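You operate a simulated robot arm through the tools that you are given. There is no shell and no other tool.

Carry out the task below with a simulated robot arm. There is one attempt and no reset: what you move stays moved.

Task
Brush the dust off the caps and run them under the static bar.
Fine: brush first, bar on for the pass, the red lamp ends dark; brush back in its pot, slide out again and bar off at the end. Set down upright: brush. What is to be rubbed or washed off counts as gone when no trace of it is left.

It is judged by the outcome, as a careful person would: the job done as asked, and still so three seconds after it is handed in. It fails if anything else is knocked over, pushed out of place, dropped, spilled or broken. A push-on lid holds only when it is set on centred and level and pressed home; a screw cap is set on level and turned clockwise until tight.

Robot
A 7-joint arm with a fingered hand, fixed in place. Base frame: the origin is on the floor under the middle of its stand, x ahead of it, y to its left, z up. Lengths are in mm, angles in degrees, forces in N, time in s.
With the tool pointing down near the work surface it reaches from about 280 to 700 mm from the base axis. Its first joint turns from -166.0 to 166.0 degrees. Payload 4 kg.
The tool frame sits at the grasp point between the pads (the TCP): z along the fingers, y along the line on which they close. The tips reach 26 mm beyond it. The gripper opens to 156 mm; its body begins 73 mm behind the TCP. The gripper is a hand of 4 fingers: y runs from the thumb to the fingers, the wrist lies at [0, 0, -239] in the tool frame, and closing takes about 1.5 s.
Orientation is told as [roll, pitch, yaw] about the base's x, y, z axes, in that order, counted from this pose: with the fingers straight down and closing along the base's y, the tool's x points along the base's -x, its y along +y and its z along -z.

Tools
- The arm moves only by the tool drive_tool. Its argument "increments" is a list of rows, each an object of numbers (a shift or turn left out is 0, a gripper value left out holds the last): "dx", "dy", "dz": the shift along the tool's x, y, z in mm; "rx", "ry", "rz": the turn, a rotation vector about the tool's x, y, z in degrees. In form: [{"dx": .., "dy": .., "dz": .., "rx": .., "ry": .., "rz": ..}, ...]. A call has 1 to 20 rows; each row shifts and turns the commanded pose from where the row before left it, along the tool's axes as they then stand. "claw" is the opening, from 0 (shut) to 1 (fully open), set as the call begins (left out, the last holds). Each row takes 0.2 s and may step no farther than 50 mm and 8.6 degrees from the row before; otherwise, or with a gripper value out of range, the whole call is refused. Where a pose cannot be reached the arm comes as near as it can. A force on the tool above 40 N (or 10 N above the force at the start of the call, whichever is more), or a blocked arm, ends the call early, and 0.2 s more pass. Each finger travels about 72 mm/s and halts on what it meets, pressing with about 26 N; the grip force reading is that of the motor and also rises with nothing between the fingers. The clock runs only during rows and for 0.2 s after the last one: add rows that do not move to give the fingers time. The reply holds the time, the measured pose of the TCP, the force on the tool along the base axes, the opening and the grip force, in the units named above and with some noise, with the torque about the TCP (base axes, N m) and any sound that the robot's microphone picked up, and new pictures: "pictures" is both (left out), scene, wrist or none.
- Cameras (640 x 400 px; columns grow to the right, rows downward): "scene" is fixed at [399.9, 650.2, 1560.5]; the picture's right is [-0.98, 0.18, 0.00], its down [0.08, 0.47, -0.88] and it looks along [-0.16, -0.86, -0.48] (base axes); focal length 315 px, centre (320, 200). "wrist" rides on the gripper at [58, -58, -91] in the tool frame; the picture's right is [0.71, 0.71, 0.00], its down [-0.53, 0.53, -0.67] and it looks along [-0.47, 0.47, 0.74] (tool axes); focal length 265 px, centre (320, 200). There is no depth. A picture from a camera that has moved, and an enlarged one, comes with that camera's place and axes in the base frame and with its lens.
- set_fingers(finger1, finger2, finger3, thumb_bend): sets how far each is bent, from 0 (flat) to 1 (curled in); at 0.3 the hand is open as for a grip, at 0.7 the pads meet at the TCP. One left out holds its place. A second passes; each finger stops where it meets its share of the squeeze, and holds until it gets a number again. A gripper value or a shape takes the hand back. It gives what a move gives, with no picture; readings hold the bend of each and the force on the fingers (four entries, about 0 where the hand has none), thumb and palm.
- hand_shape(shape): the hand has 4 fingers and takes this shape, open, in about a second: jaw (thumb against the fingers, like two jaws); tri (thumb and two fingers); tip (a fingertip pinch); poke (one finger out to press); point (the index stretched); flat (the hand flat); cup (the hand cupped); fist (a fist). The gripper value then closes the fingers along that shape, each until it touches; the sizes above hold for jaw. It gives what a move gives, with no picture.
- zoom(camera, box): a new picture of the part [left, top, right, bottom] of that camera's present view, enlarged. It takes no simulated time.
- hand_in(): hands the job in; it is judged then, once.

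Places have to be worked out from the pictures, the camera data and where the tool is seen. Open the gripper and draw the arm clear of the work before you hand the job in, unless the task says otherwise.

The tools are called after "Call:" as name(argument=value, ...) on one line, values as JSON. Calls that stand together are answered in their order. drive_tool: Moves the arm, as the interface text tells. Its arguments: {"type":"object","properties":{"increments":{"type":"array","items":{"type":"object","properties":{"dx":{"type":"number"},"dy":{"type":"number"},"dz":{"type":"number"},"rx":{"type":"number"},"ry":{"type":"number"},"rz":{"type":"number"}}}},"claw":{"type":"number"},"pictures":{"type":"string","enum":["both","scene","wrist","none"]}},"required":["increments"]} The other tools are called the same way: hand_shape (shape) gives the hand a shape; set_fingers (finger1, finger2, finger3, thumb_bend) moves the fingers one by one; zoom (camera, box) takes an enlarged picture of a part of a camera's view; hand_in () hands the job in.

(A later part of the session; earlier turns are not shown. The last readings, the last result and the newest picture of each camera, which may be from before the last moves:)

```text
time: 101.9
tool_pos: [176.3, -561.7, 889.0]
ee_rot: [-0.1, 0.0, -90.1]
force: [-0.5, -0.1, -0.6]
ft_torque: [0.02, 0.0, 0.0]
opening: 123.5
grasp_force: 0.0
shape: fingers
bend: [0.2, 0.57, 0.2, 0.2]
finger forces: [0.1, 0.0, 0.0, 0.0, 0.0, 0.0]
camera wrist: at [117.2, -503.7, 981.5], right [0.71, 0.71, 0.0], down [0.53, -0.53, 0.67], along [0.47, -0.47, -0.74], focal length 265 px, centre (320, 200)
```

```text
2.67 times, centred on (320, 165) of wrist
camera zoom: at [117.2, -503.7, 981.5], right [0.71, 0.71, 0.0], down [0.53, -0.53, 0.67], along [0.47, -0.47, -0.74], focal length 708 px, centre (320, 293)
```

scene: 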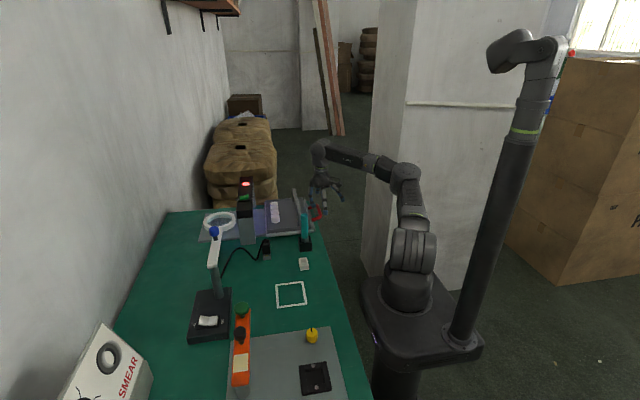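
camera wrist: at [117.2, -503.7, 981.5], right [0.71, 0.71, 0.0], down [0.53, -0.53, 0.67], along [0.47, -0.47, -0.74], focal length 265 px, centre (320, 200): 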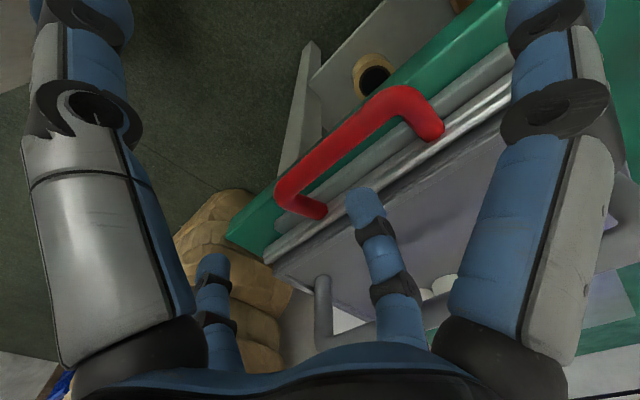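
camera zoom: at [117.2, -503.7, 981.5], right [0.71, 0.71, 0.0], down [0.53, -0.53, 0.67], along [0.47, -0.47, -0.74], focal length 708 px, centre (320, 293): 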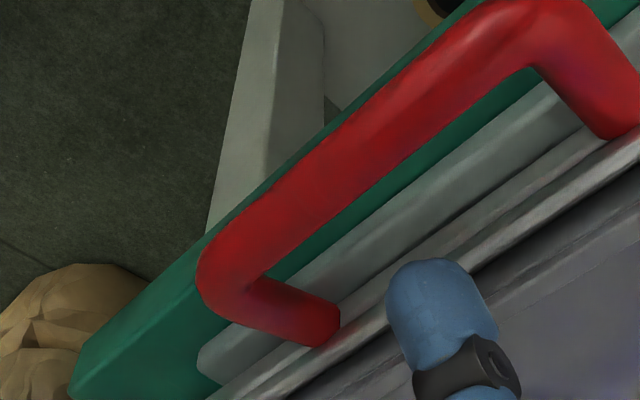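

Aligned as before. I'll shift 4 mm further out to clear the tray rail and lower into the loop.

Call:
drive_tool(increments=[{"dy": -4}, {"dz": 10}, {"dz": 10}, {"dz": 9}, {}, {}], pictures="both")

Call:
zoom(camera="scene", box=[276, 180, 356, 230])

Call:
zoom(camera="wrist", box=[200, 90, 440, 240])

```text
time: 103.3
tool_pos: [174.3, -562.5, 860.3]
ee_rot: [0.0, -0.1, -90.1]
force: [0.1, 0.4, -0.2]
ft_torque: [-0.02, 0.0, 0.02]
opening: 123.4
grasp_force: 0.0
shape: fingers
bend: [0.2, 0.57, 0.2, 0.2]
finger forces: [0.0, 0.0, 0.1, 0.1, 0.0, 0.1]
camera wrist: at [116.0, -504.3, 953.0], right [0.71, 0.71, 0.0], down [0.53, -0.53, 0.67], along [0.47, -0.47, -0.74], focal length 265 px, centre (320, 200)
```

scene: 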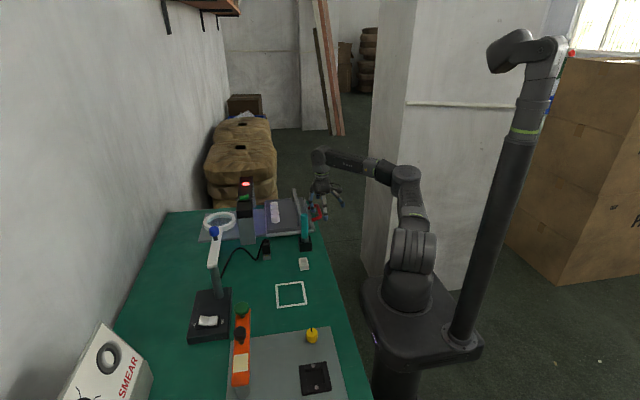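
wrist: 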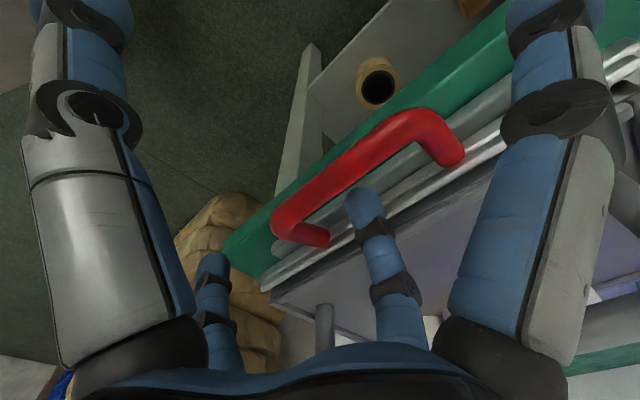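

```text
8.00 times, centred on (316, 205) of scene
camera zoom: at [399.9, 650.2, 1560.5], right [-0.98, 0.18, 0.0], down [0.08, 0.47, -0.88], along [-0.16, -0.86, -0.48], focal length 2521 px, centre (352, 160)
```

zoom: 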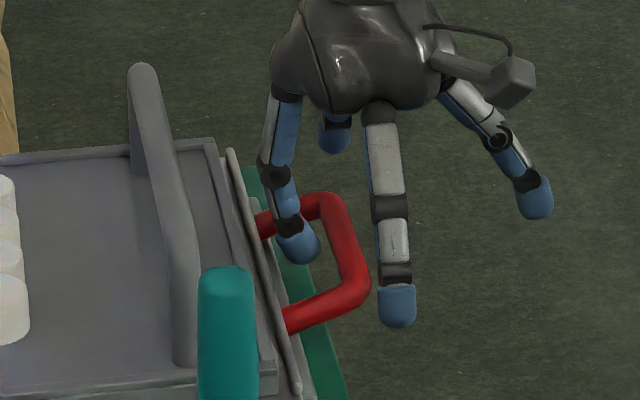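

```text
2.67 times, centred on (320, 165) of wrist
camera zoom: at [116.0, -504.3, 953.0], right [0.71, 0.71, 0.0], down [0.53, -0.53, 0.67], along [0.47, -0.47, -0.74], focal length 708 px, centre (320, 293)
```

zoom: 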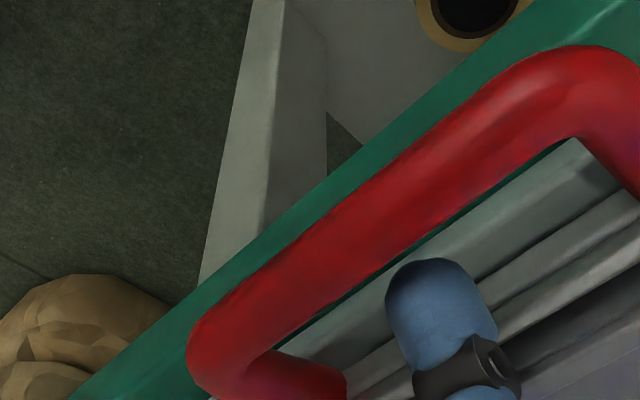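

Finger2 is cleanly in the loop with no load. I'll push the slide in (+x) in stages.

Call:
drive_tool(increments=[{"dy": 7}, {"dy": 7}, {"dy": 7}, {"dy": 7}, {"dy": 7}, {"dy": 7}, {"dy": 7}, {}], pictures="both")

Call:
zoom(camera="scene", box=[228, 170, 356, 250])

```text
time: 105.1
tool_pos: [222.7, -561.0, 860.2]
ee_rot: [0.1, -0.1, -90.0]
force: [-0.9, 0.5, 2.0]
ft_torque: [0.03, -0.02, 0.01]
opening: 123.1
grasp_force: 0.3
shape: fingers
bend: [0.2, 0.58, 0.2, 0.2]
finger forces: [0.1, 1.4, 0.1, 0.0, 0.0, 0.1]
camera wrist: at [164.4, -503.7, 952.1], right [0.71, 0.71, 0.0], down [0.53, -0.53, 0.67], along [0.47, -0.47, -0.74], focal length 265 px, centre (320, 200)
```

scene: 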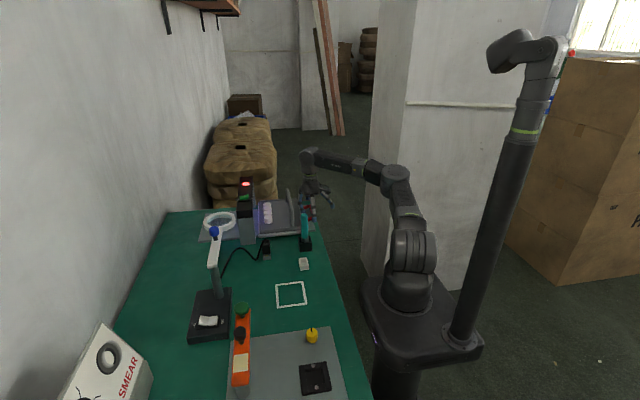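
wrist: 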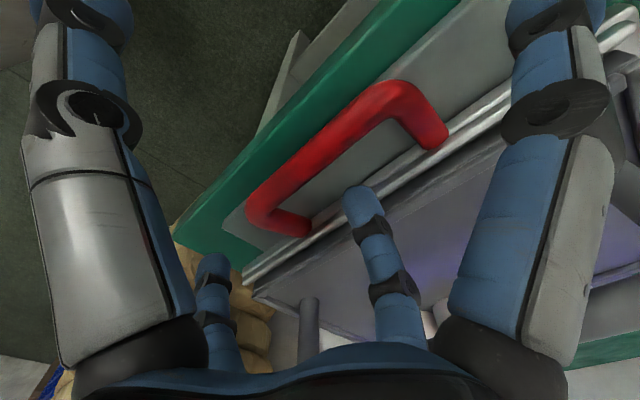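

```text
5.00 times, centred on (292, 210) of scene
camera zoom: at [399.9, 650.2, 1560.5], right [-0.98, 0.18, 0.0], down [0.08, 0.47, -0.88], along [-0.16, -0.86, -0.48], focal length 1576 px, centre (460, 150)
```

zoom: 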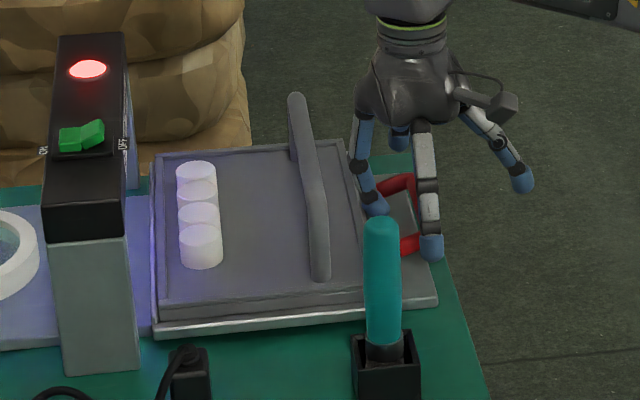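

The slide is moving freely with the caps steady, about 32 mm in so far. I'll keep pushing.

Call:
drive_tool(increments=[{"dy": 7}, {"dy": 7}, {"dy": 7}, {"dy": 7}, {"dy": 7}, {"dy": 7}, {"dy": 7}, {"dy": 7}, {"dy": 7}, {"dy": 7}, {}], pictures="both")

Call:
zoom(camera="scene", box=[212, 165, 340, 245])

```text
time: 107.5
tool_pos: [293.7, -561.3, 859.5]
ee_rot: [0.0, -0.1, -90.1]
force: [-0.6, -0.5, 0.3]
ft_torque: [-0.02, -0.01, 0.04]
opening: 123.4
grasp_force: 0.5
shape: fingers
bend: [0.2, 0.58, 0.2, 0.2]
finger forces: [0.0, 1.0, 0.0, 0.0, 0.0, 0.0]
camera wrist: at [234.6, -504.0, 951.7], right [0.71, 0.71, 0.0], down [0.53, -0.53, 0.67], along [0.47, -0.47, -0.74], focal length 265 px, centre (320, 200)
```

scene: 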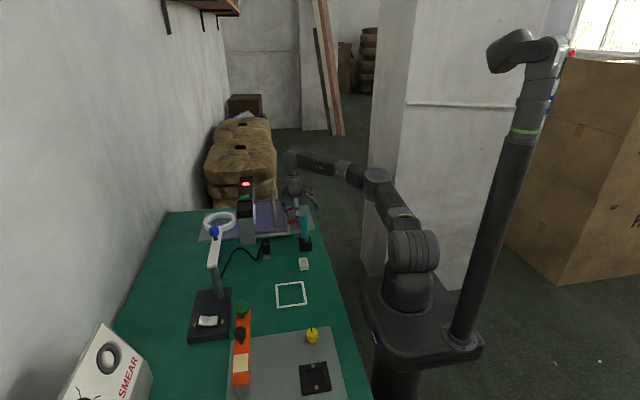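
wrist: 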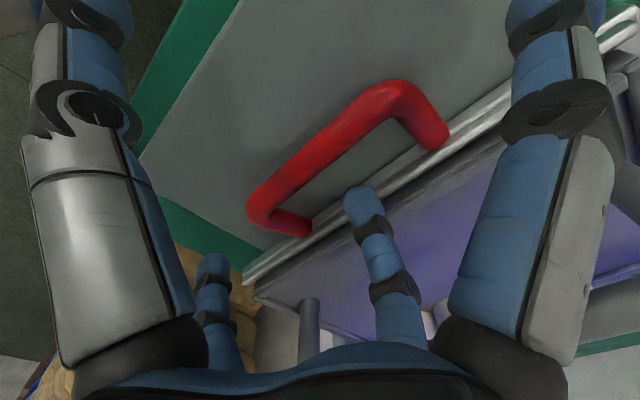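

```text
5.00 times, centred on (276, 205) of scene
camera zoom: at [399.9, 650.2, 1560.5], right [-0.98, 0.18, 0.0], down [0.08, 0.47, -0.88], along [-0.16, -0.86, -0.48], focal length 1576 px, centre (540, 175)
```

zoom: 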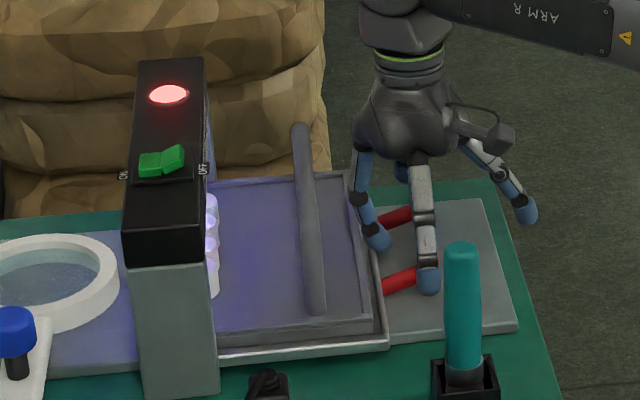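

The caps are just under the gate's edge and the slide still moves freely. I'll push on further.

Call:
drive_tool(increments=[{"dy": 6}, {"dy": 6}, {"dy": 6}, {"dy": 6}, {"dy": 6}, {"dy": 6}, {}], pictures="both")

Call:
zoom(camera="scene", box=[196, 165, 324, 245])

```text
time: 109.1
tool_pos: [329.1, -561.2, 859.4]
ee_rot: [0.0, 0.0, -90.2]
force: [0.0, -0.3, 2.0]
ft_torque: [0.0, -0.03, 0.04]
opening: 123.4
grasp_force: 0.9
shape: fingers
bend: [0.2, 0.59, 0.2, 0.2]
finger forces: [0.0, 1.5, 0.1, 0.0, 0.0, 0.0]
camera wrist: at [269.8, -503.9, 951.3], right [0.71, 0.71, 0.0], down [0.53, -0.53, 0.67], along [0.47, -0.47, -0.74], focal length 265 px, centre (320, 200)
```

scene: 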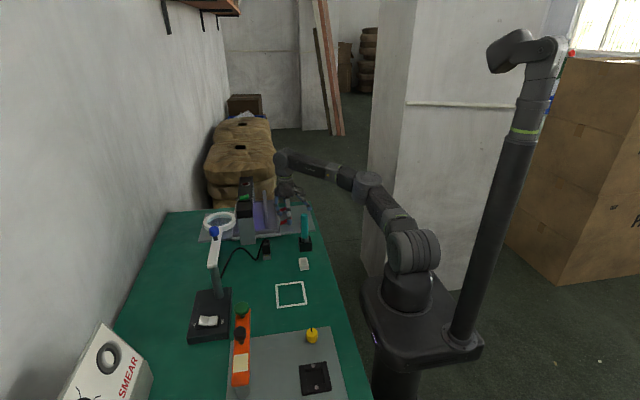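
wrist: 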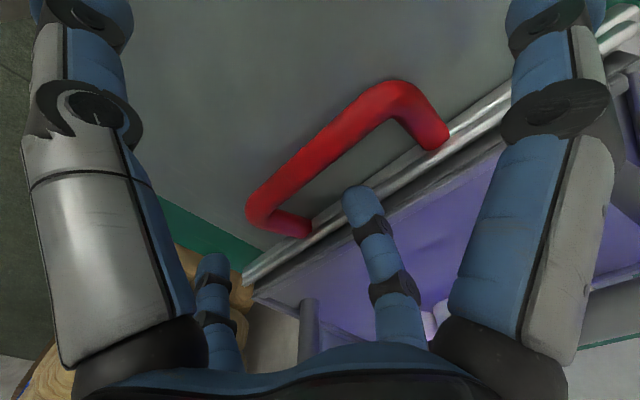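

```text
5.00 times, centred on (260, 205) of scene
camera zoom: at [399.9, 650.2, 1560.5], right [-0.98, 0.18, 0.0], down [0.08, 0.47, -0.88], along [-0.16, -0.86, -0.48], focal length 1576 px, centre (620, 175)
```

zoom: 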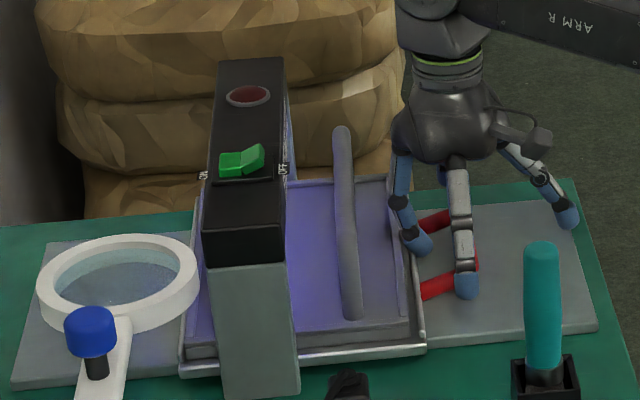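

The red lamp has gone dark. I'll push a little further so the caps pass fully under the bar, watching for the stop.

Call:
drive_tool(increments=[{"dy": 5}, {"dy": 5}, {"dy": 5}, {"dy": 5}, {"dy": 4}, {}, {}], pictures="scene")

Call:
zoom(camera="scene", box=[196, 165, 324, 245])

```text
time: 110.7
tool_pos: [353.9, -562.0, 859.8]
ee_rot: [-0.1, 0.0, -90.0]
force: [-1.2, 0.8, 1.5]
ft_torque: [0.0, 0.0, 0.0]
opening: 123.3
grasp_force: 0.7
shape: fingers
bend: [0.2, 0.59, 0.2, 0.2]
finger forces: [0.0, 1.5, 0.1, 0.0, 0.0, 0.0]
```

scene: 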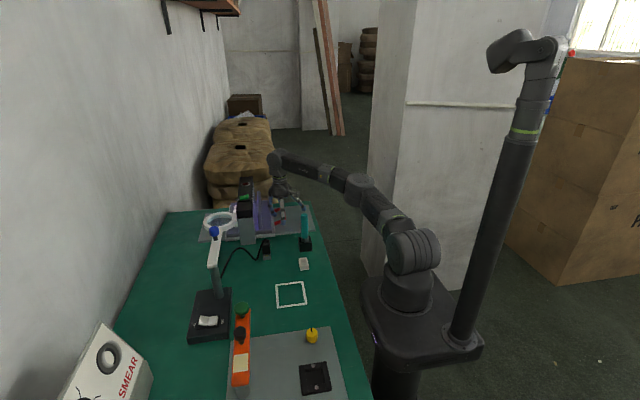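

```text
5.00 times, centred on (260, 205) of scene
camera zoom: at [399.9, 650.2, 1560.5], right [-0.98, 0.18, 0.0], down [0.08, 0.47, -0.88], along [-0.16, -0.86, -0.48], focal length 1576 px, centre (620, 175)
```

zoom: 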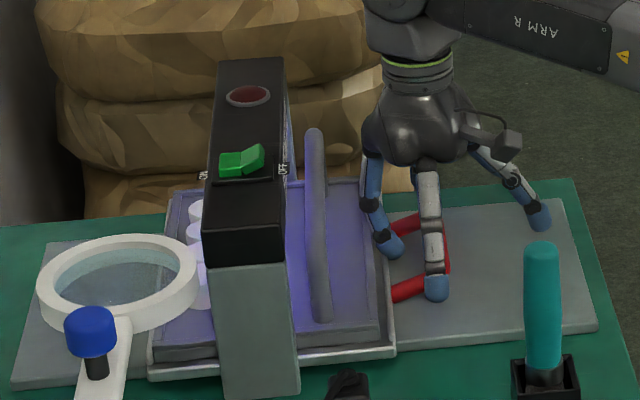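

All the caps show past the bar and the lamp stays dark. Now I'll pull the slide back out with the same finger hooked on the handle bar.

Call:
drive_tool(increments=[{"dy": -6}, {"dy": -6}, {"dy": -6}, {"dy": -6}, {"dy": -7}, {"dy": -7}, {"dy": -7}, {"dy": -7}, {"dy": -7}, {"dy": -7}, {}], pictures="both")

Call:
zoom(camera="scene", box=[196, 165, 324, 245])

```text
time: 113.1
tool_pos: [286.5, -560.3, 860.2]
ee_rot: [0.0, 0.0, -90.1]
force: [1.0, 0.5, 0.1]
ft_torque: [0.02, -0.01, -0.04]
opening: 123.3
grasp_force: 0.1
shape: fingers
bend: [0.2, 0.56, 0.2, 0.2]
finger forces: [0.1, 0.9, 0.0, 0.0, 0.0, 0.0]
camera wrist: at [227.5, -503.8, 951.4], right [0.71, 0.71, 0.0], down [0.53, -0.53, 0.67], along [0.47, -0.47, -0.74], focal length 265 px, centre (320, 200)
```

scene: 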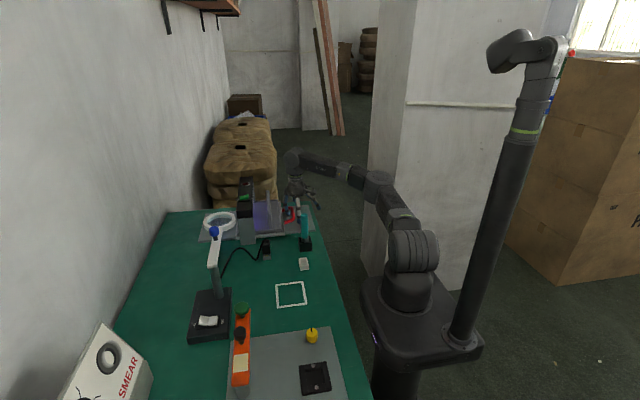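
wrist: 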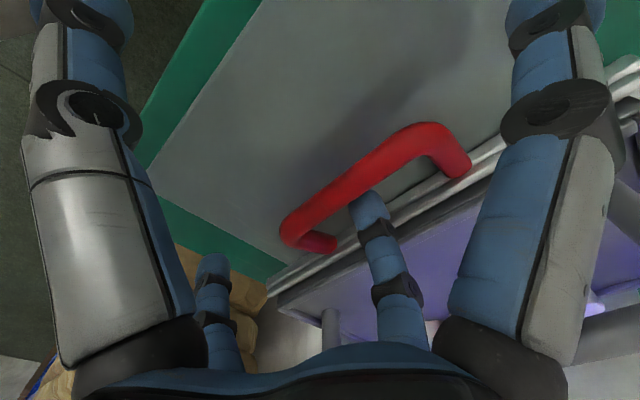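

```text
5.00 times, centred on (260, 205) of scene
camera zoom: at [399.9, 650.2, 1560.5], right [-0.98, 0.18, 0.0], down [0.08, 0.47, -0.88], along [-0.16, -0.86, -0.48], focal length 1576 px, centre (620, 175)
```

zoom: 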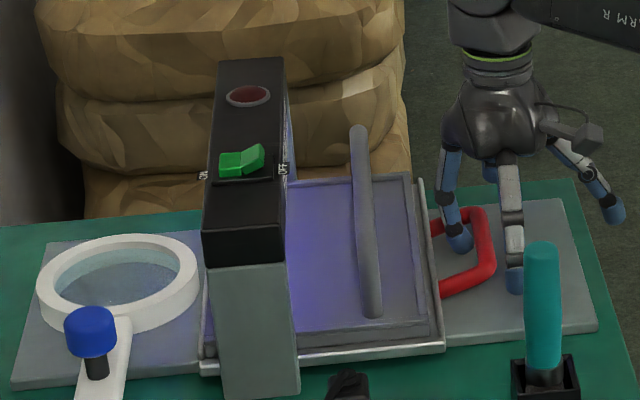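

The hook is pulling the slide out smoothly and the lamp is still dark. I'll keep pulling.

Call:
drive_tool(increments=[{"dy": -7}, {"dy": -7}, {"dy": -7}, {"dy": -7}, {"dy": -7}, {"dy": -7}, {"dy": -7}, {"dy": -7}, {"dy": -7}, {"dy": -7}, {"dy": -7}, {"dy": -7}, {}], pictures="both")

Call:
zoom(camera="scene", box=[212, 165, 340, 245])

```text
time: 115.9
tool_pos: [202.3, -562.4, 859.0]
ee_rot: [0.0, -0.1, -90.1]
force: [0.1, 0.4, -0.7]
ft_torque: [-0.03, -0.01, 0.02]
opening: 123.2
grasp_force: 0.6
shape: fingers
bend: [0.2, 0.56, 0.2, 0.2]
finger forces: [0.1, 0.7, 0.0, 0.0, 0.1, 0.0]
camera wrist: at [143.5, -503.5, 951.6], right [0.71, 0.71, 0.0], down [0.53, -0.53, 0.67], along [0.47, -0.47, -0.74], focal length 265 px, centre (320, 200)
```

scene: 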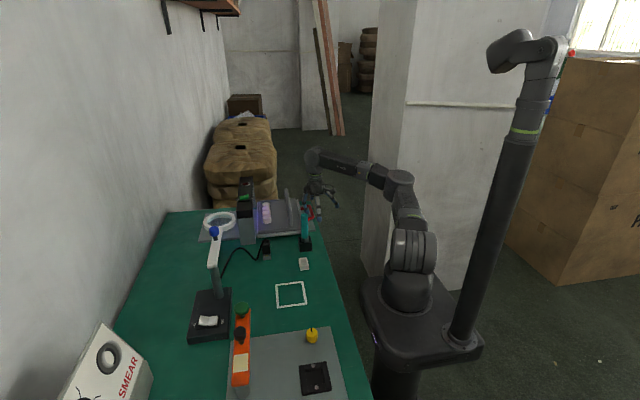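
wrist: 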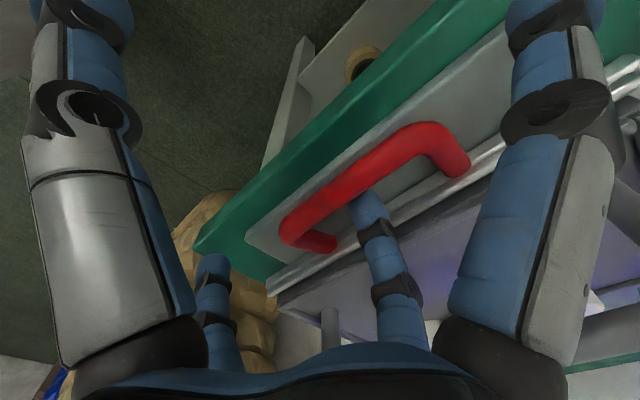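

```text
5.00 times, centred on (276, 205) of scene
camera zoom: at [399.9, 650.2, 1560.5], right [-0.98, 0.18, 0.0], down [0.08, 0.47, -0.88], along [-0.16, -0.86, -0.48], focal length 1576 px, centre (540, 175)
```

zoom: 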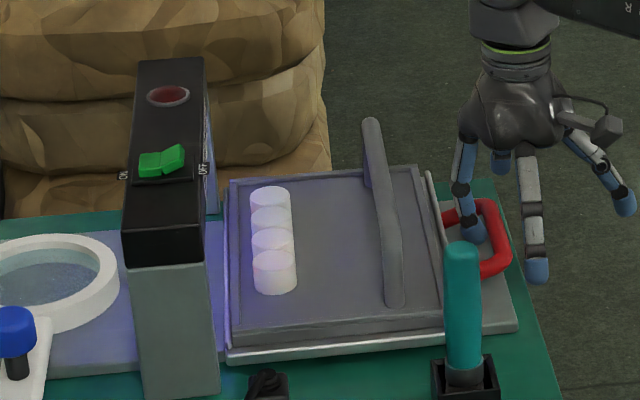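

About 35 mm remain to the original out position. I'll pull that gently until the stop.

Call:
drive_tool(increments=[{"dy": -5}, {"dy": -5}, {"dy": -5}, {"dy": -5}, {"dy": -5}, {"dy": -4}, {"dy": -3}, {}], pictures="scene")

Call:
zoom(camera="scene", box=[212, 165, 340, 245])

```text
time: 117.7
tool_pos: [170.3, -560.9, 860.1]
ee_rot: [0.0, -0.2, -90.0]
force: [0.9, -0.7, 0.5]
ft_torque: [-0.01, -0.02, 0.0]
opening: 123.3
grasp_force: 0.5
shape: fingers
bend: [0.2, 0.55, 0.2, 0.2]
finger forces: [0.1, 1.2, 0.0, 0.0, 0.0, 0.1]
```

scene: 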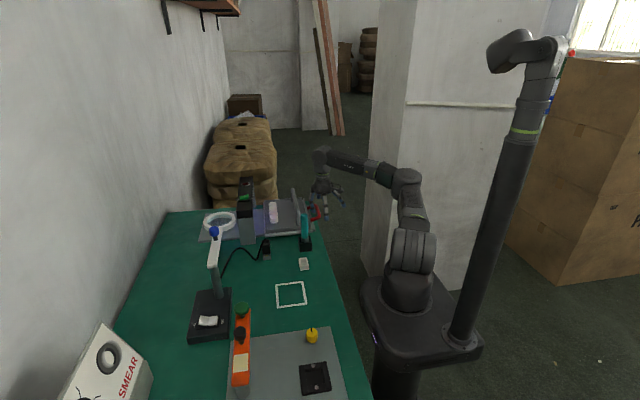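

```text
5.00 times, centred on (276, 205) of scene
camera zoom: at [399.9, 650.2, 1560.5], right [-0.98, 0.18, 0.0], down [0.08, 0.47, -0.88], along [-0.16, -0.86, -0.48], focal length 1576 px, centre (540, 175)
```

zoom: 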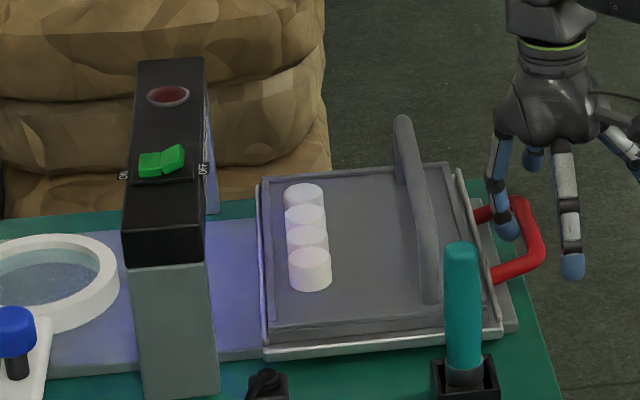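

About 7 mm remain compared with the start picture. I'll pull the last bit until the stop shows in the force.

Call:
drive_tool(increments=[{"dy": -3}, {"dy": -3}, {"dy": -2}, {}], pictures="none")

Call:
drive_tool(increments=[{"dy": -2}, {"dy": -1}, {}], pictures="scene")

Call:
zoom(camera="scene", box=[212, 165, 340, 245])

```text
time: 118.7
tool_pos: [162.6, -561.1, 860.3]
ee_rot: [0.0, 0.0, -90.0]
force: [3.0, -0.2, 0.1]
ft_torque: [-0.02, -0.11, 0.04]
opening: 123.5
grasp_force: 1.6
shape: fingers
bend: [0.2, 0.55, 0.2, 0.2]
finger forces: [0.1, 2.8, 0.1, 0.0, 0.1, 0.0]
```

```text
time: 119.5
tool_pos: [159.6, -560.4, 860.4]
ee_rot: [0.1, -0.2, -90.1]
force: [4.4, -0.3, 2.9]
ft_torque: [0.0, -0.16, 0.0]
opening: 123.3
grasp_force: 2.2
shape: fingers
bend: [0.2, 0.53, 0.2, 0.2]
finger forces: [0.0, 4.3, 0.1, 0.0, 0.0, 0.0]
```

scene: 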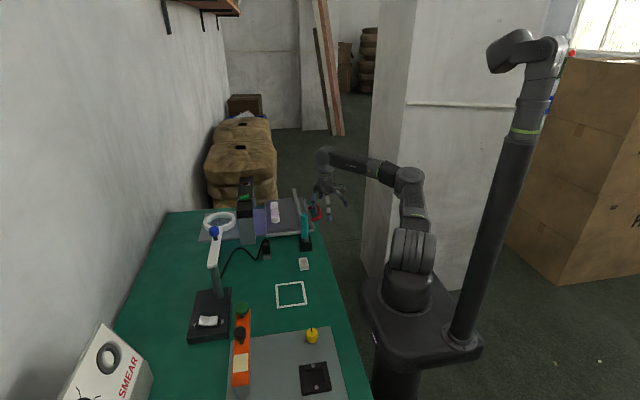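

```text
5.00 times, centred on (276, 205) of scene
camera zoom: at [399.9, 650.2, 1560.5], right [-0.98, 0.18, 0.0], down [0.08, 0.47, -0.88], along [-0.16, -0.86, -0.48], focal length 1576 px, centre (540, 175)
```

zoom: 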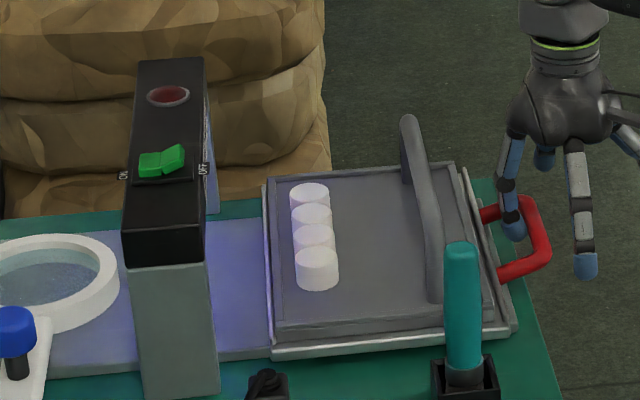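

The slide is against its outer stop, matching the starting position. I'll ease the finger off the bar and lift straight out of the loop.

Call:
drive_tool(increments=[{"dy": 4}, {"dy": 4}, {}, {"dz": -10}, {"dz": -20}, {"dz": -40}, {"dz": -40}, {"dz": -40}, {}], pictures="both")

Call:
zoom(camera="scene", box=[212, 165, 340, 245])

```text
time: 121.5
tool_pos: [171.2, -565.0, 1011.1]
ee_rot: [0.0, 0.0, -89.9]
force: [-0.1, -0.5, -0.2]
ft_torque: [0.02, -0.03, -0.02]
opening: 123.5
grasp_force: 0.1
shape: fingers
bend: [0.2, 0.57, 0.2, 0.2]
finger forces: [0.0, 0.0, 0.0, 0.0, 0.0, 0.1]
camera wrist: at [112.1, -506.1, 1102.8], right [0.71, 0.71, 0.0], down [0.53, -0.53, 0.67], along [0.47, -0.47, -0.74], focal length 265 px, centre (320, 200)
```

scene: 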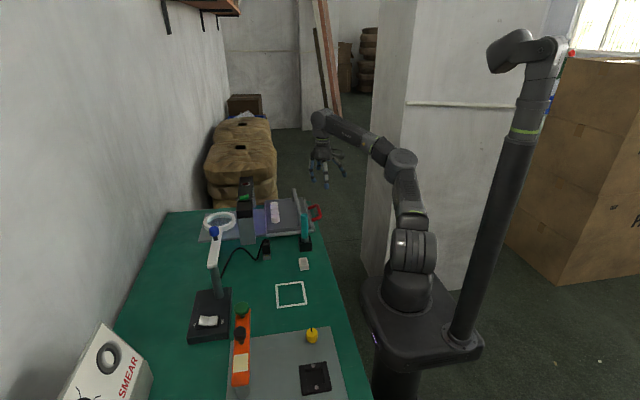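
wrist: 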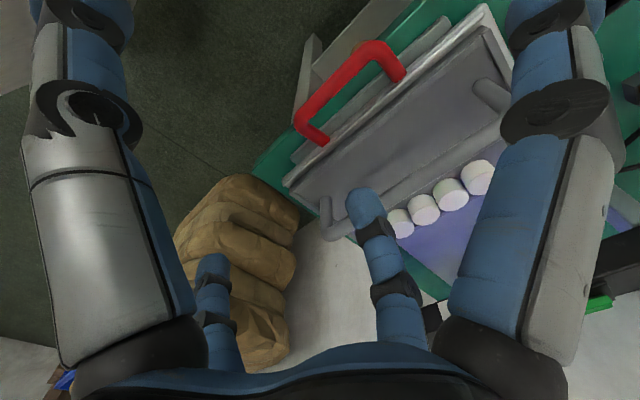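

```text
5.00 times, centred on (276, 205) of scene
camera zoom: at [399.9, 650.2, 1560.5], right [-0.98, 0.18, 0.0], down [0.08, 0.47, -0.88], along [-0.16, -0.86, -0.48], focal length 1576 px, centre (540, 175)
```

zoom: 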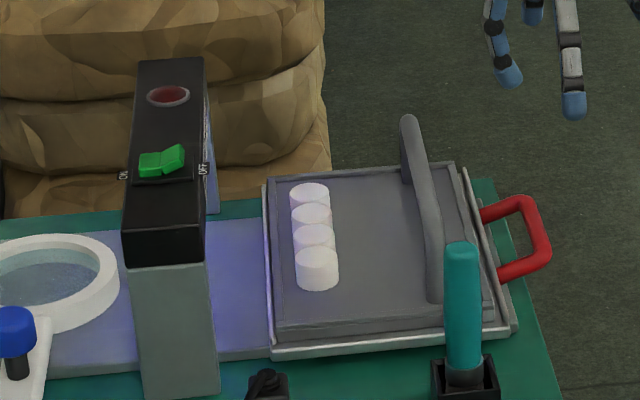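

The slide is out and the lamp is dark. Next I'll switch the bar off, using the same pressing finger shape, and move over the OFF half at about (490,-493).

Call:
set_fingers(finger1=1.0, finger2=0.45, finger3=1.0, thumb_bend=0.3)

Call:
drive_tool(increments=[{"ry": -8}, {"dx": 12.7, "dy": 43, "dz": -4.3}, {"dx": 12.7, "dy": 43, "dz": -4.3}, {"dx": 12.7, "dy": 43, "dz": -4.3}, {"dx": 12.7, "dy": 43, "dz": -4.3}, {"dx": 12.7, "dy": 43, "dz": -3.3}, {"dx": 12.7, "dy": 43, "dz": -3.3}, {}, {}], pictures="both")

Call:
zoom(camera="scene", box=[212, 165, 292, 215])

```text
time: 122.5
tool_pos: [171.0, -563.1, 1011.0]
ee_rot: [0.0, 0.0, -90.1]
force: [0.6, -1.0, 0.4]
ft_torque: [-0.01, 0.01, -0.02]
opening: 71.7
grasp_force: 0.1
shape: fingers
bend: [0.74, 0.45, 0.74, 0.3]
finger forces: [0.1, 0.1, 0.1, 0.0, 0.0, 0.0]
```

```text
time: 124.5
tool_pos: [426.6, -484.0, 1019.4]
ee_rot: [-0.1, -8.0, -90.1]
force: [0.2, -0.4, 0.1]
ft_torque: [0.0, 0.01, 0.01]
opening: 71.1
grasp_force: 0.2
shape: fingers
bend: [0.74, 0.45, 0.74, 0.3]
finger forces: [0.1, 0.1, 0.0, 0.0, 0.1, 0.0]
camera wrist: at [367.5, -414.0, 1101.9], right [0.71, 0.7, -0.1], down [0.53, -0.43, 0.74], along [0.47, -0.57, -0.67], focal length 265 px, centre (320, 200)
```

scene: 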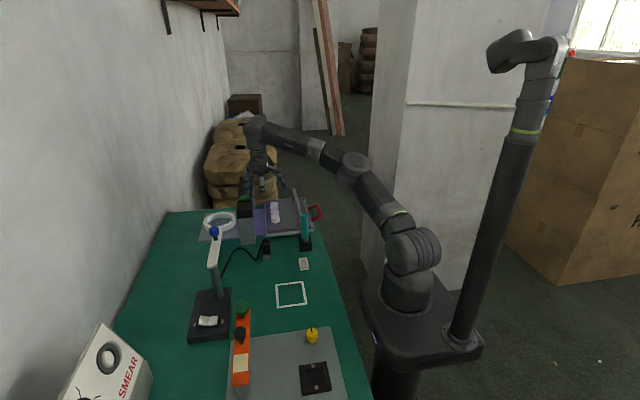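
wrist: 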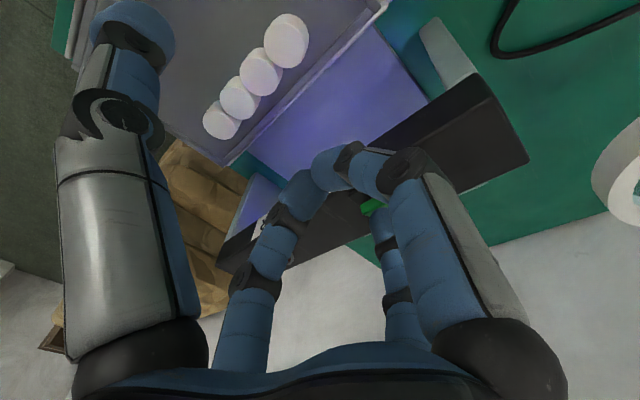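

```text
8.00 times, centred on (252, 190) of scene
camera zoom: at [399.9, 650.2, 1560.5], right [-0.98, 0.18, 0.0], down [0.08, 0.47, -0.88], along [-0.16, -0.86, -0.48], focal length 2521 px, centre (864, 280)
```

zoom: 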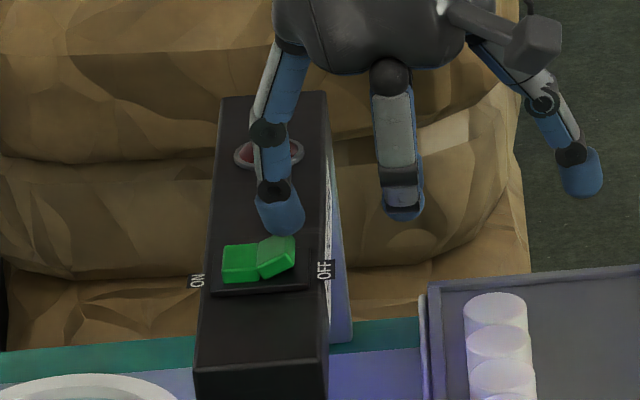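

The finger tip is right above the raised OFF half. I'll press down in small steps.

Call:
drive_tool(increments=[{"dx": -2.5, "dz": 0.4}, {"dx": 0.56, "dz": 3.96}, {"dx": 0.56, "dz": 3.96}, {}], pictures="none")

Call:
drive_tool(increments=[{"dx": 0.28, "dz": 1.98}, {}], pictures="none")

Call:
drive_tool(increments=[{"dx": 0.28, "dz": 1.98}, {}], pictures="scene")

Call:
zoom(camera="scene", box=[212, 165, 292, 215])

```text
time: 125.5
tool_pos: [425.6, -485.1, 1014.6]
ee_rot: [0.0, -7.9, -90.1]
force: [0.6, -0.5, -0.7]
ft_torque: [0.01, -0.02, 0.01]
opening: 71.3
grasp_force: 0.2
shape: fingers
bend: [0.74, 0.45, 0.74, 0.3]
finger forces: [0.0, 0.0, 0.0, 0.0, 0.0, 0.1]
```

```text
time: 126.1
tool_pos: [425.9, -484.9, 1012.0]
ee_rot: [-0.1, -8.0, -90.1]
force: [0.5, -0.2, 1.1]
ft_torque: [0.0, -0.03, 0.0]
opening: 71.4
grasp_force: 0.1
shape: fingers
bend: [0.74, 0.45, 0.74, 0.3]
finger forces: [0.0, 0.5, 0.0, 0.1, 0.1, 0.1]
```

```text
time: 126.7
tool_pos: [425.3, -484.7, 1011.6]
ee_rot: [0.0, -8.0, -89.9]
force: [-0.6, 0.4, 0.6]
ft_torque: [-0.05, -0.04, 0.01]
opening: 71.4
grasp_force: 0.0
shape: fingers
bend: [0.74, 0.45, 0.74, 0.3]
finger forces: [0.0, 0.8, 0.1, 0.0, 0.1, 0.1]
```

scene: 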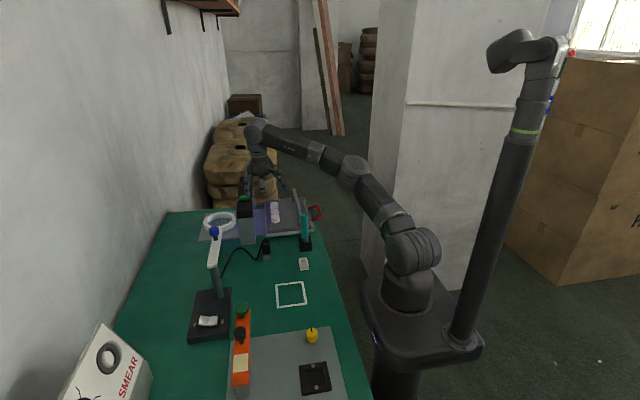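

```text
8.00 times, centred on (252, 190) of scene
camera zoom: at [399.9, 650.2, 1560.5], right [-0.98, 0.18, 0.0], down [0.08, 0.47, -0.88], along [-0.16, -0.86, -0.48], focal length 2521 px, centre (864, 280)
```

zoom: 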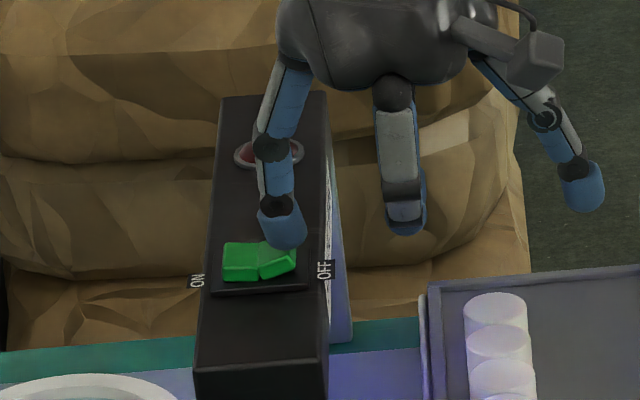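

The rocker is starting to tilt, so I'll keep pressing in 2 mm steps.

Call:
drive_tool(increments=[{"dx": 0.28, "dz": 1.98}, {}], pictures="none")

Call:
drive_tool(increments=[{"dx": 0.28, "dz": 1.98}, {}], pictures="scene")

Call:
zoom(camera="scene", box=[212, 165, 292, 215])

```text
time: 127.3
tool_pos: [426.2, -485.9, 1009.0]
ee_rot: [0.0, -8.2, -90.1]
force: [0.1, -0.5, -0.6]
ft_torque: [-0.01, -0.01, 0.01]
opening: 71.2
grasp_force: 0.0
shape: fingers
bend: [0.74, 0.45, 0.74, 0.3]
finger forces: [0.0, 0.0, 0.0, 0.0, 0.1, 0.0]
```

```text
time: 127.9
tool_pos: [426.8, -484.7, 1007.2]
ee_rot: [0.0, -8.0, -90.1]
force: [-0.6, -0.6, 0.9]
ft_torque: [-0.02, 0.01, -0.01]
opening: 71.5
grasp_force: 0.1
shape: fingers
bend: [0.74, 0.45, 0.74, 0.3]
finger forces: [0.0, 0.0, 0.1, 0.0, 0.0, 0.0]
```

scene: 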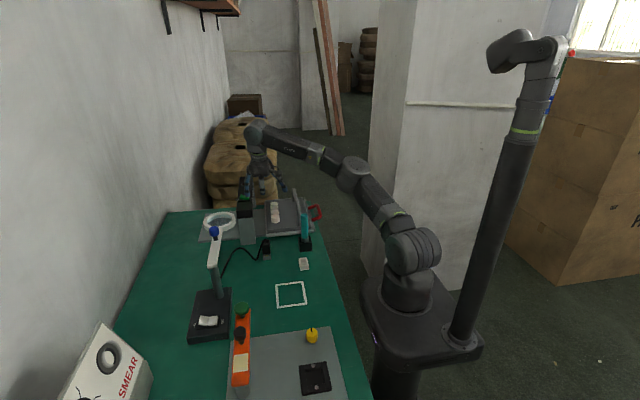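

```text
8.00 times, centred on (252, 190) of scene
camera zoom: at [399.9, 650.2, 1560.5], right [-0.98, 0.18, 0.0], down [0.08, 0.47, -0.88], along [-0.16, -0.86, -0.48], focal length 2521 px, centre (864, 280)
```

zoom: 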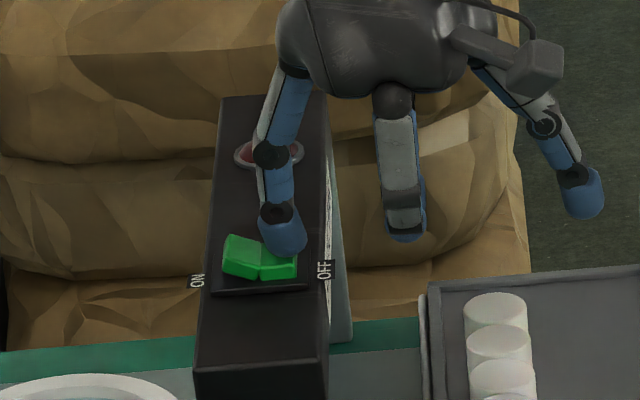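

The rocker is back to OFF, the glow is gone and the lamp stays dark. I'll lift away, open the hand and inspect everything.

Call:
drive_tool(increments=[{"dx": -2.1, "dz": -14.9}, {"dx": -2.1, "dz": -14.9}, {"dx": 8, "dy": -40, "dz": -15}, {"dx": 8, "dy": -40, "dz": -15}, {"dx": 8, "dy": -40, "dz": -15}, {"dx": 8, "dy": -20, "dz": -15}, {"ry": 8}, {}], pictures="none")

Call:
hand_shape(shape="jaw")

Call:
drive_tool(increments=[{}, {}], claw=1.0, pictures="both")

Call:
zoom(camera="wrist", box=[200, 60, 440, 210])

Call:
zoom(camera="scene", box=[212, 165, 340, 245])

```text
time: 129.7
tool_pos: [283.7, -445.0, 1091.4]
ee_rot: [0.0, 0.1, -90.1]
force: [0.2, -0.7, 0.5]
ft_torque: [-0.06, 0.02, 0.0]
opening: 71.2
grasp_force: 0.1
shape: fingers
bend: [0.74, 0.45, 0.74, 0.3]
finger forces: [0.0, 0.1, 0.0, 0.0, 0.0, 0.0]
```

```text
time: 130.6
tool_pos: [284.4, -444.6, 1092.6]
ee_rot: [-0.1, 0.1, -90.1]
force: [-0.1, -0.1, 0.1]
ft_torque: [-0.02, -0.02, 0.03]
opening: 156.2
grasp_force: 0.0
shape: jaw
bend: [0.3, 0.3, 0.3, 0.3]
finger forces: [0.0, 0.1, 0.1, 0.1, 0.0, 0.1]
```

```text
time: 131.2
tool_pos: [284.7, -444.7, 1092.1]
ee_rot: [0.0, 0.1, -90.1]
force: [0.7, 0.3, -0.5]
ft_torque: [0.01, -0.05, -0.01]
opening: 155.9
grasp_force: 0.0
shape: jaw
bend: [0.3, 0.3, 0.3, 0.3]
finger forces: [0.0, 0.0, 0.1, 0.1, 0.1, 0.1]
camera wrist: at [226.1, -387.7, 1183.3], right [0.71, 0.71, 0.0], down [0.53, -0.53, 0.67], along [0.47, -0.47, -0.74], focal length 265 px, centre (320, 200)
```

scene: 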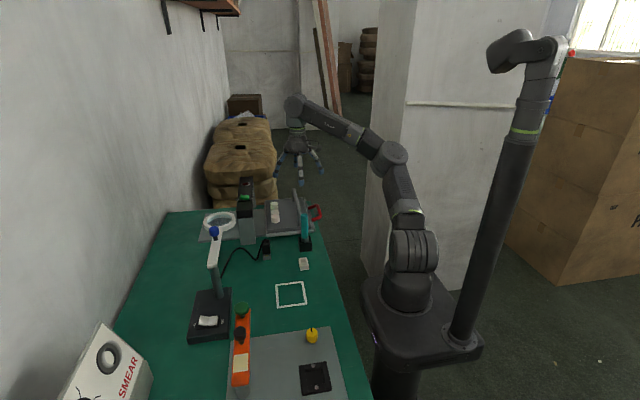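
wrist: 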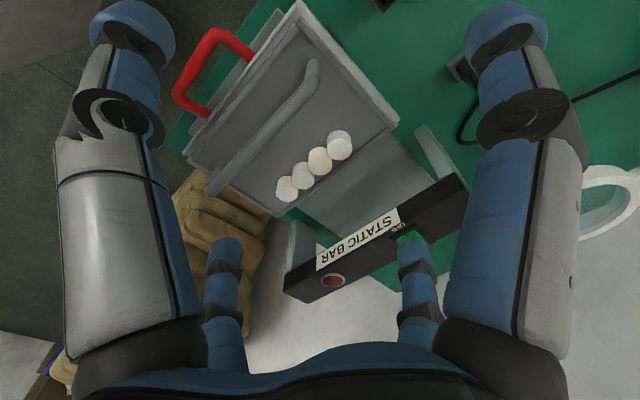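

```text
2.67 times, centred on (320, 135) of wrist
camera zoom: at [226.1, -387.7, 1183.3], right [0.71, 0.71, 0.0], down [0.53, -0.53, 0.67], along [0.47, -0.47, -0.74], focal length 708 px, centre (320, 373)
```

zoom: 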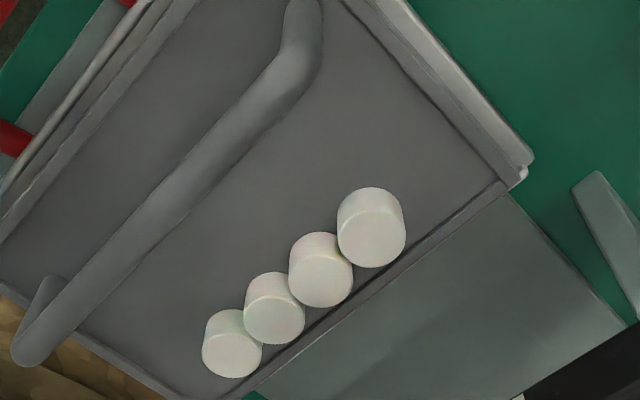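

```text
5.00 times, centred on (276, 205) of scene
camera zoom: at [399.9, 650.2, 1560.5], right [-0.98, 0.18, 0.0], down [0.08, 0.47, -0.88], along [-0.16, -0.86, -0.48], focal length 1576 px, centre (540, 175)
```

zoom: 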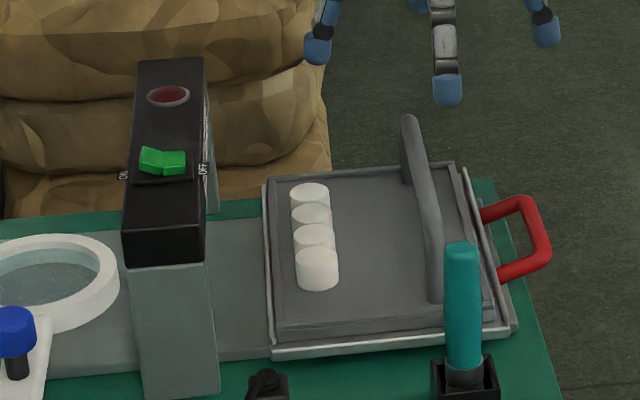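

The switch is off, the lamp dark and the slide out. I'll check the caps closely for any trace of dust, and the brush in its pot.

Call:
zoom(camera="wrist", box=[260, 120, 372, 190])

Call:
zoom(camera="scene", box=[256, 195, 304, 225])

Call:
zoom(camera="scene", box=[276, 205, 340, 255])

```text
5.71 times, centred on (316, 155) of wrist
camera zoom: at [226.1, -387.7, 1183.3], right [0.71, 0.71, 0.0], down [0.53, -0.53, 0.67], along [0.47, -0.47, -0.74], focal length 1517 px, centre (343, 457)
```

zoom: 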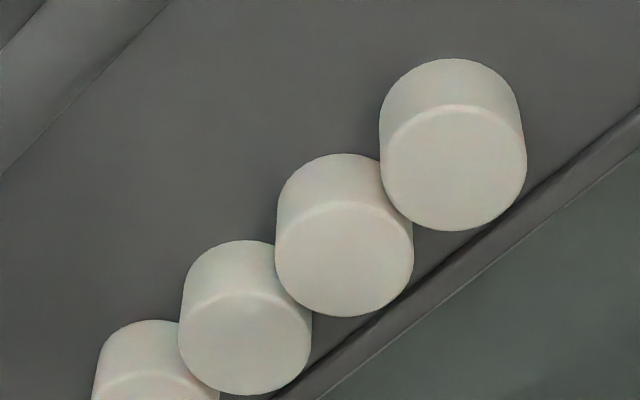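

```text
13.33 times, centred on (280, 210) of scene
camera zoom: at [399.9, 650.2, 1560.5], right [-0.98, 0.18, 0.0], down [0.08, 0.47, -0.88], along [-0.16, -0.86, -0.48], focal length 4202 px, centre (853, 67)
```

zoom: 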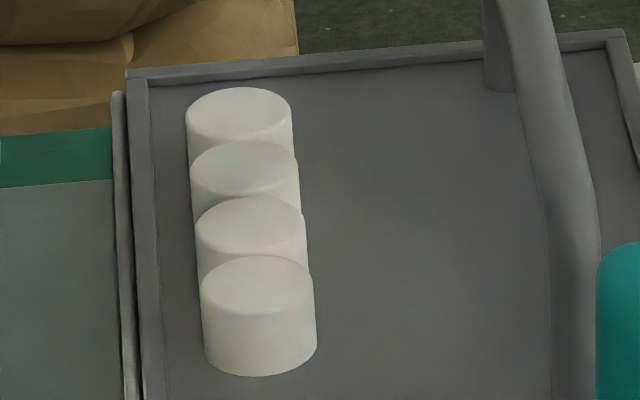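

```text
8.00 times, centred on (308, 230) of scene
camera zoom: at [399.9, 650.2, 1560.5], right [-0.98, 0.18, 0.0], down [0.08, 0.47, -0.88], along [-0.16, -0.86, -0.48], focal length 2521 px, centre (416, -40)
```

zoom: 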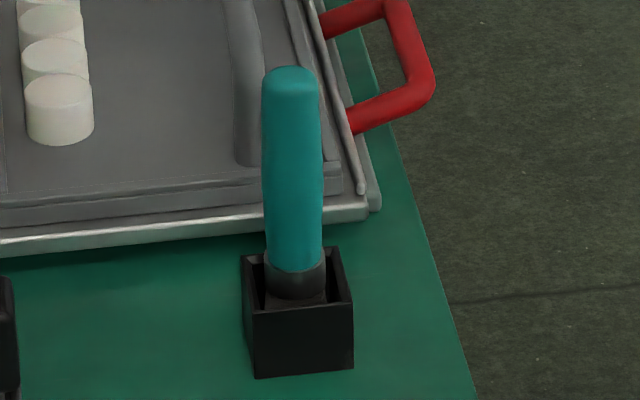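

All the caps look clean and the brush stands upright in its pot. One last look at cap 1, then I'll draw the arm clear.

Call:
zoom(camera="wrist", box=[250, 150, 346, 210])

Call:
drive_tool(increments=[{"dz": -40}, {"dx": 20, "dy": -25, "dz": -20}, {"dx": 25, "dy": -30, "dz": -20}, {"dx": 25, "dy": -30, "dz": -15}, {"dx": 25, "dy": -30, "dz": -10}, {}, {}], pictures="both")

Call:
zoom(camera="scene", box=[212, 165, 340, 245])

```text
6.67 times, centred on (298, 180) of wrist
camera zoom: at [226.1, -387.7, 1183.3], right [0.71, 0.71, 0.0], down [0.53, -0.53, 0.67], along [0.47, -0.47, -0.74], focal length 1769 px, centre (467, 333)
```

zoom: 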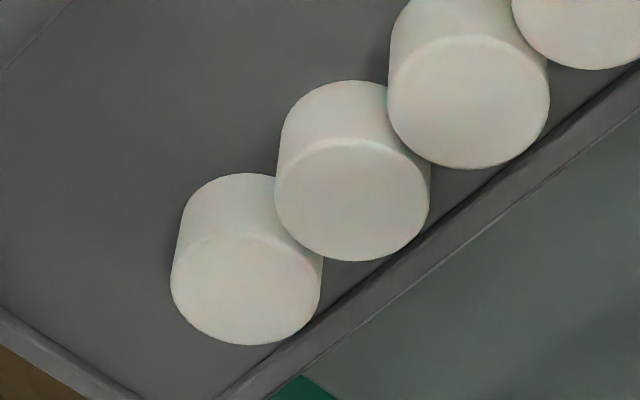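

```text
time: 132.8
tool_pos: [171.5, -346.5, 1196.4]
ee_rot: [0.0, 0.0, -90.0]
force: [0.4, 1.5, 0.8]
ft_torque: [0.03, 0.0, 0.01]
opening: 156.1
grasp_force: 0.1
shape: jaw
bend: [0.3, 0.3, 0.3, 0.3]
finger forces: [0.1, 0.0, 0.0, 0.0, 0.0, 0.0]
camera wrist: at [113.3, -289.2, 1287.4], right [0.71, 0.71, 0.0], down [0.53, -0.53, 0.67], along [0.47, -0.47, -0.74], focal length 265 px, centre (320, 200)
```

scene: 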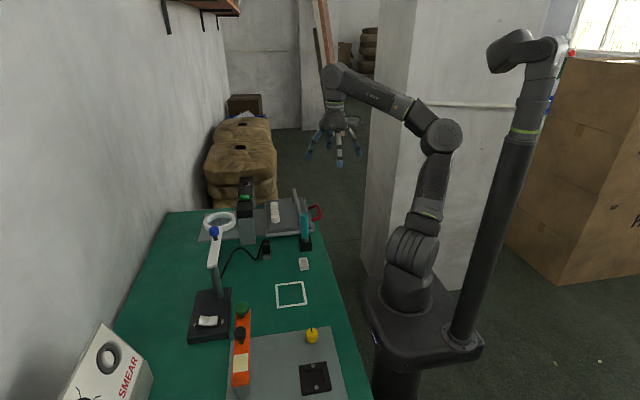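
wrist: 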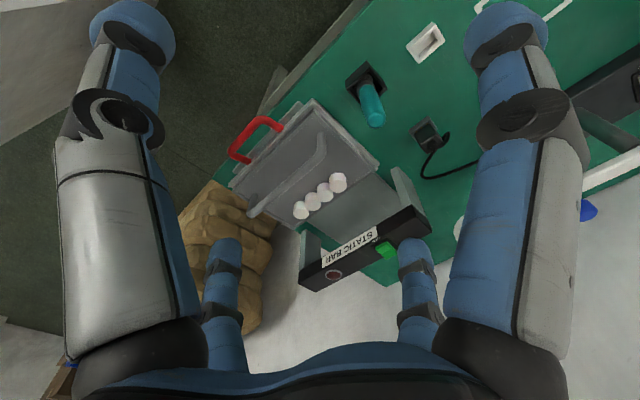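

```text
5.00 times, centred on (276, 205) of scene
camera zoom: at [399.9, 650.2, 1560.5], right [-0.98, 0.18, 0.0], down [0.08, 0.47, -0.88], along [-0.16, -0.86, -0.48], focal length 1576 px, centre (540, 175)
```

zoom: 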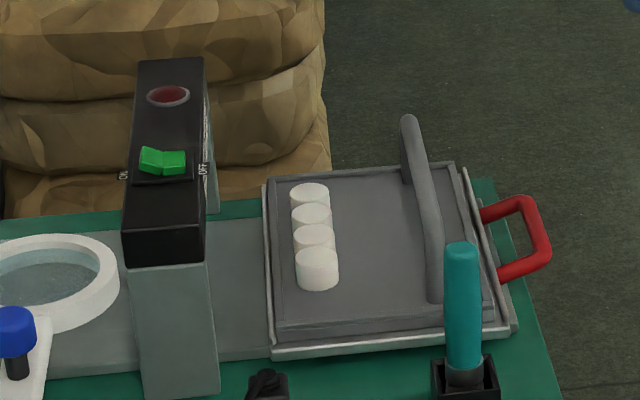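

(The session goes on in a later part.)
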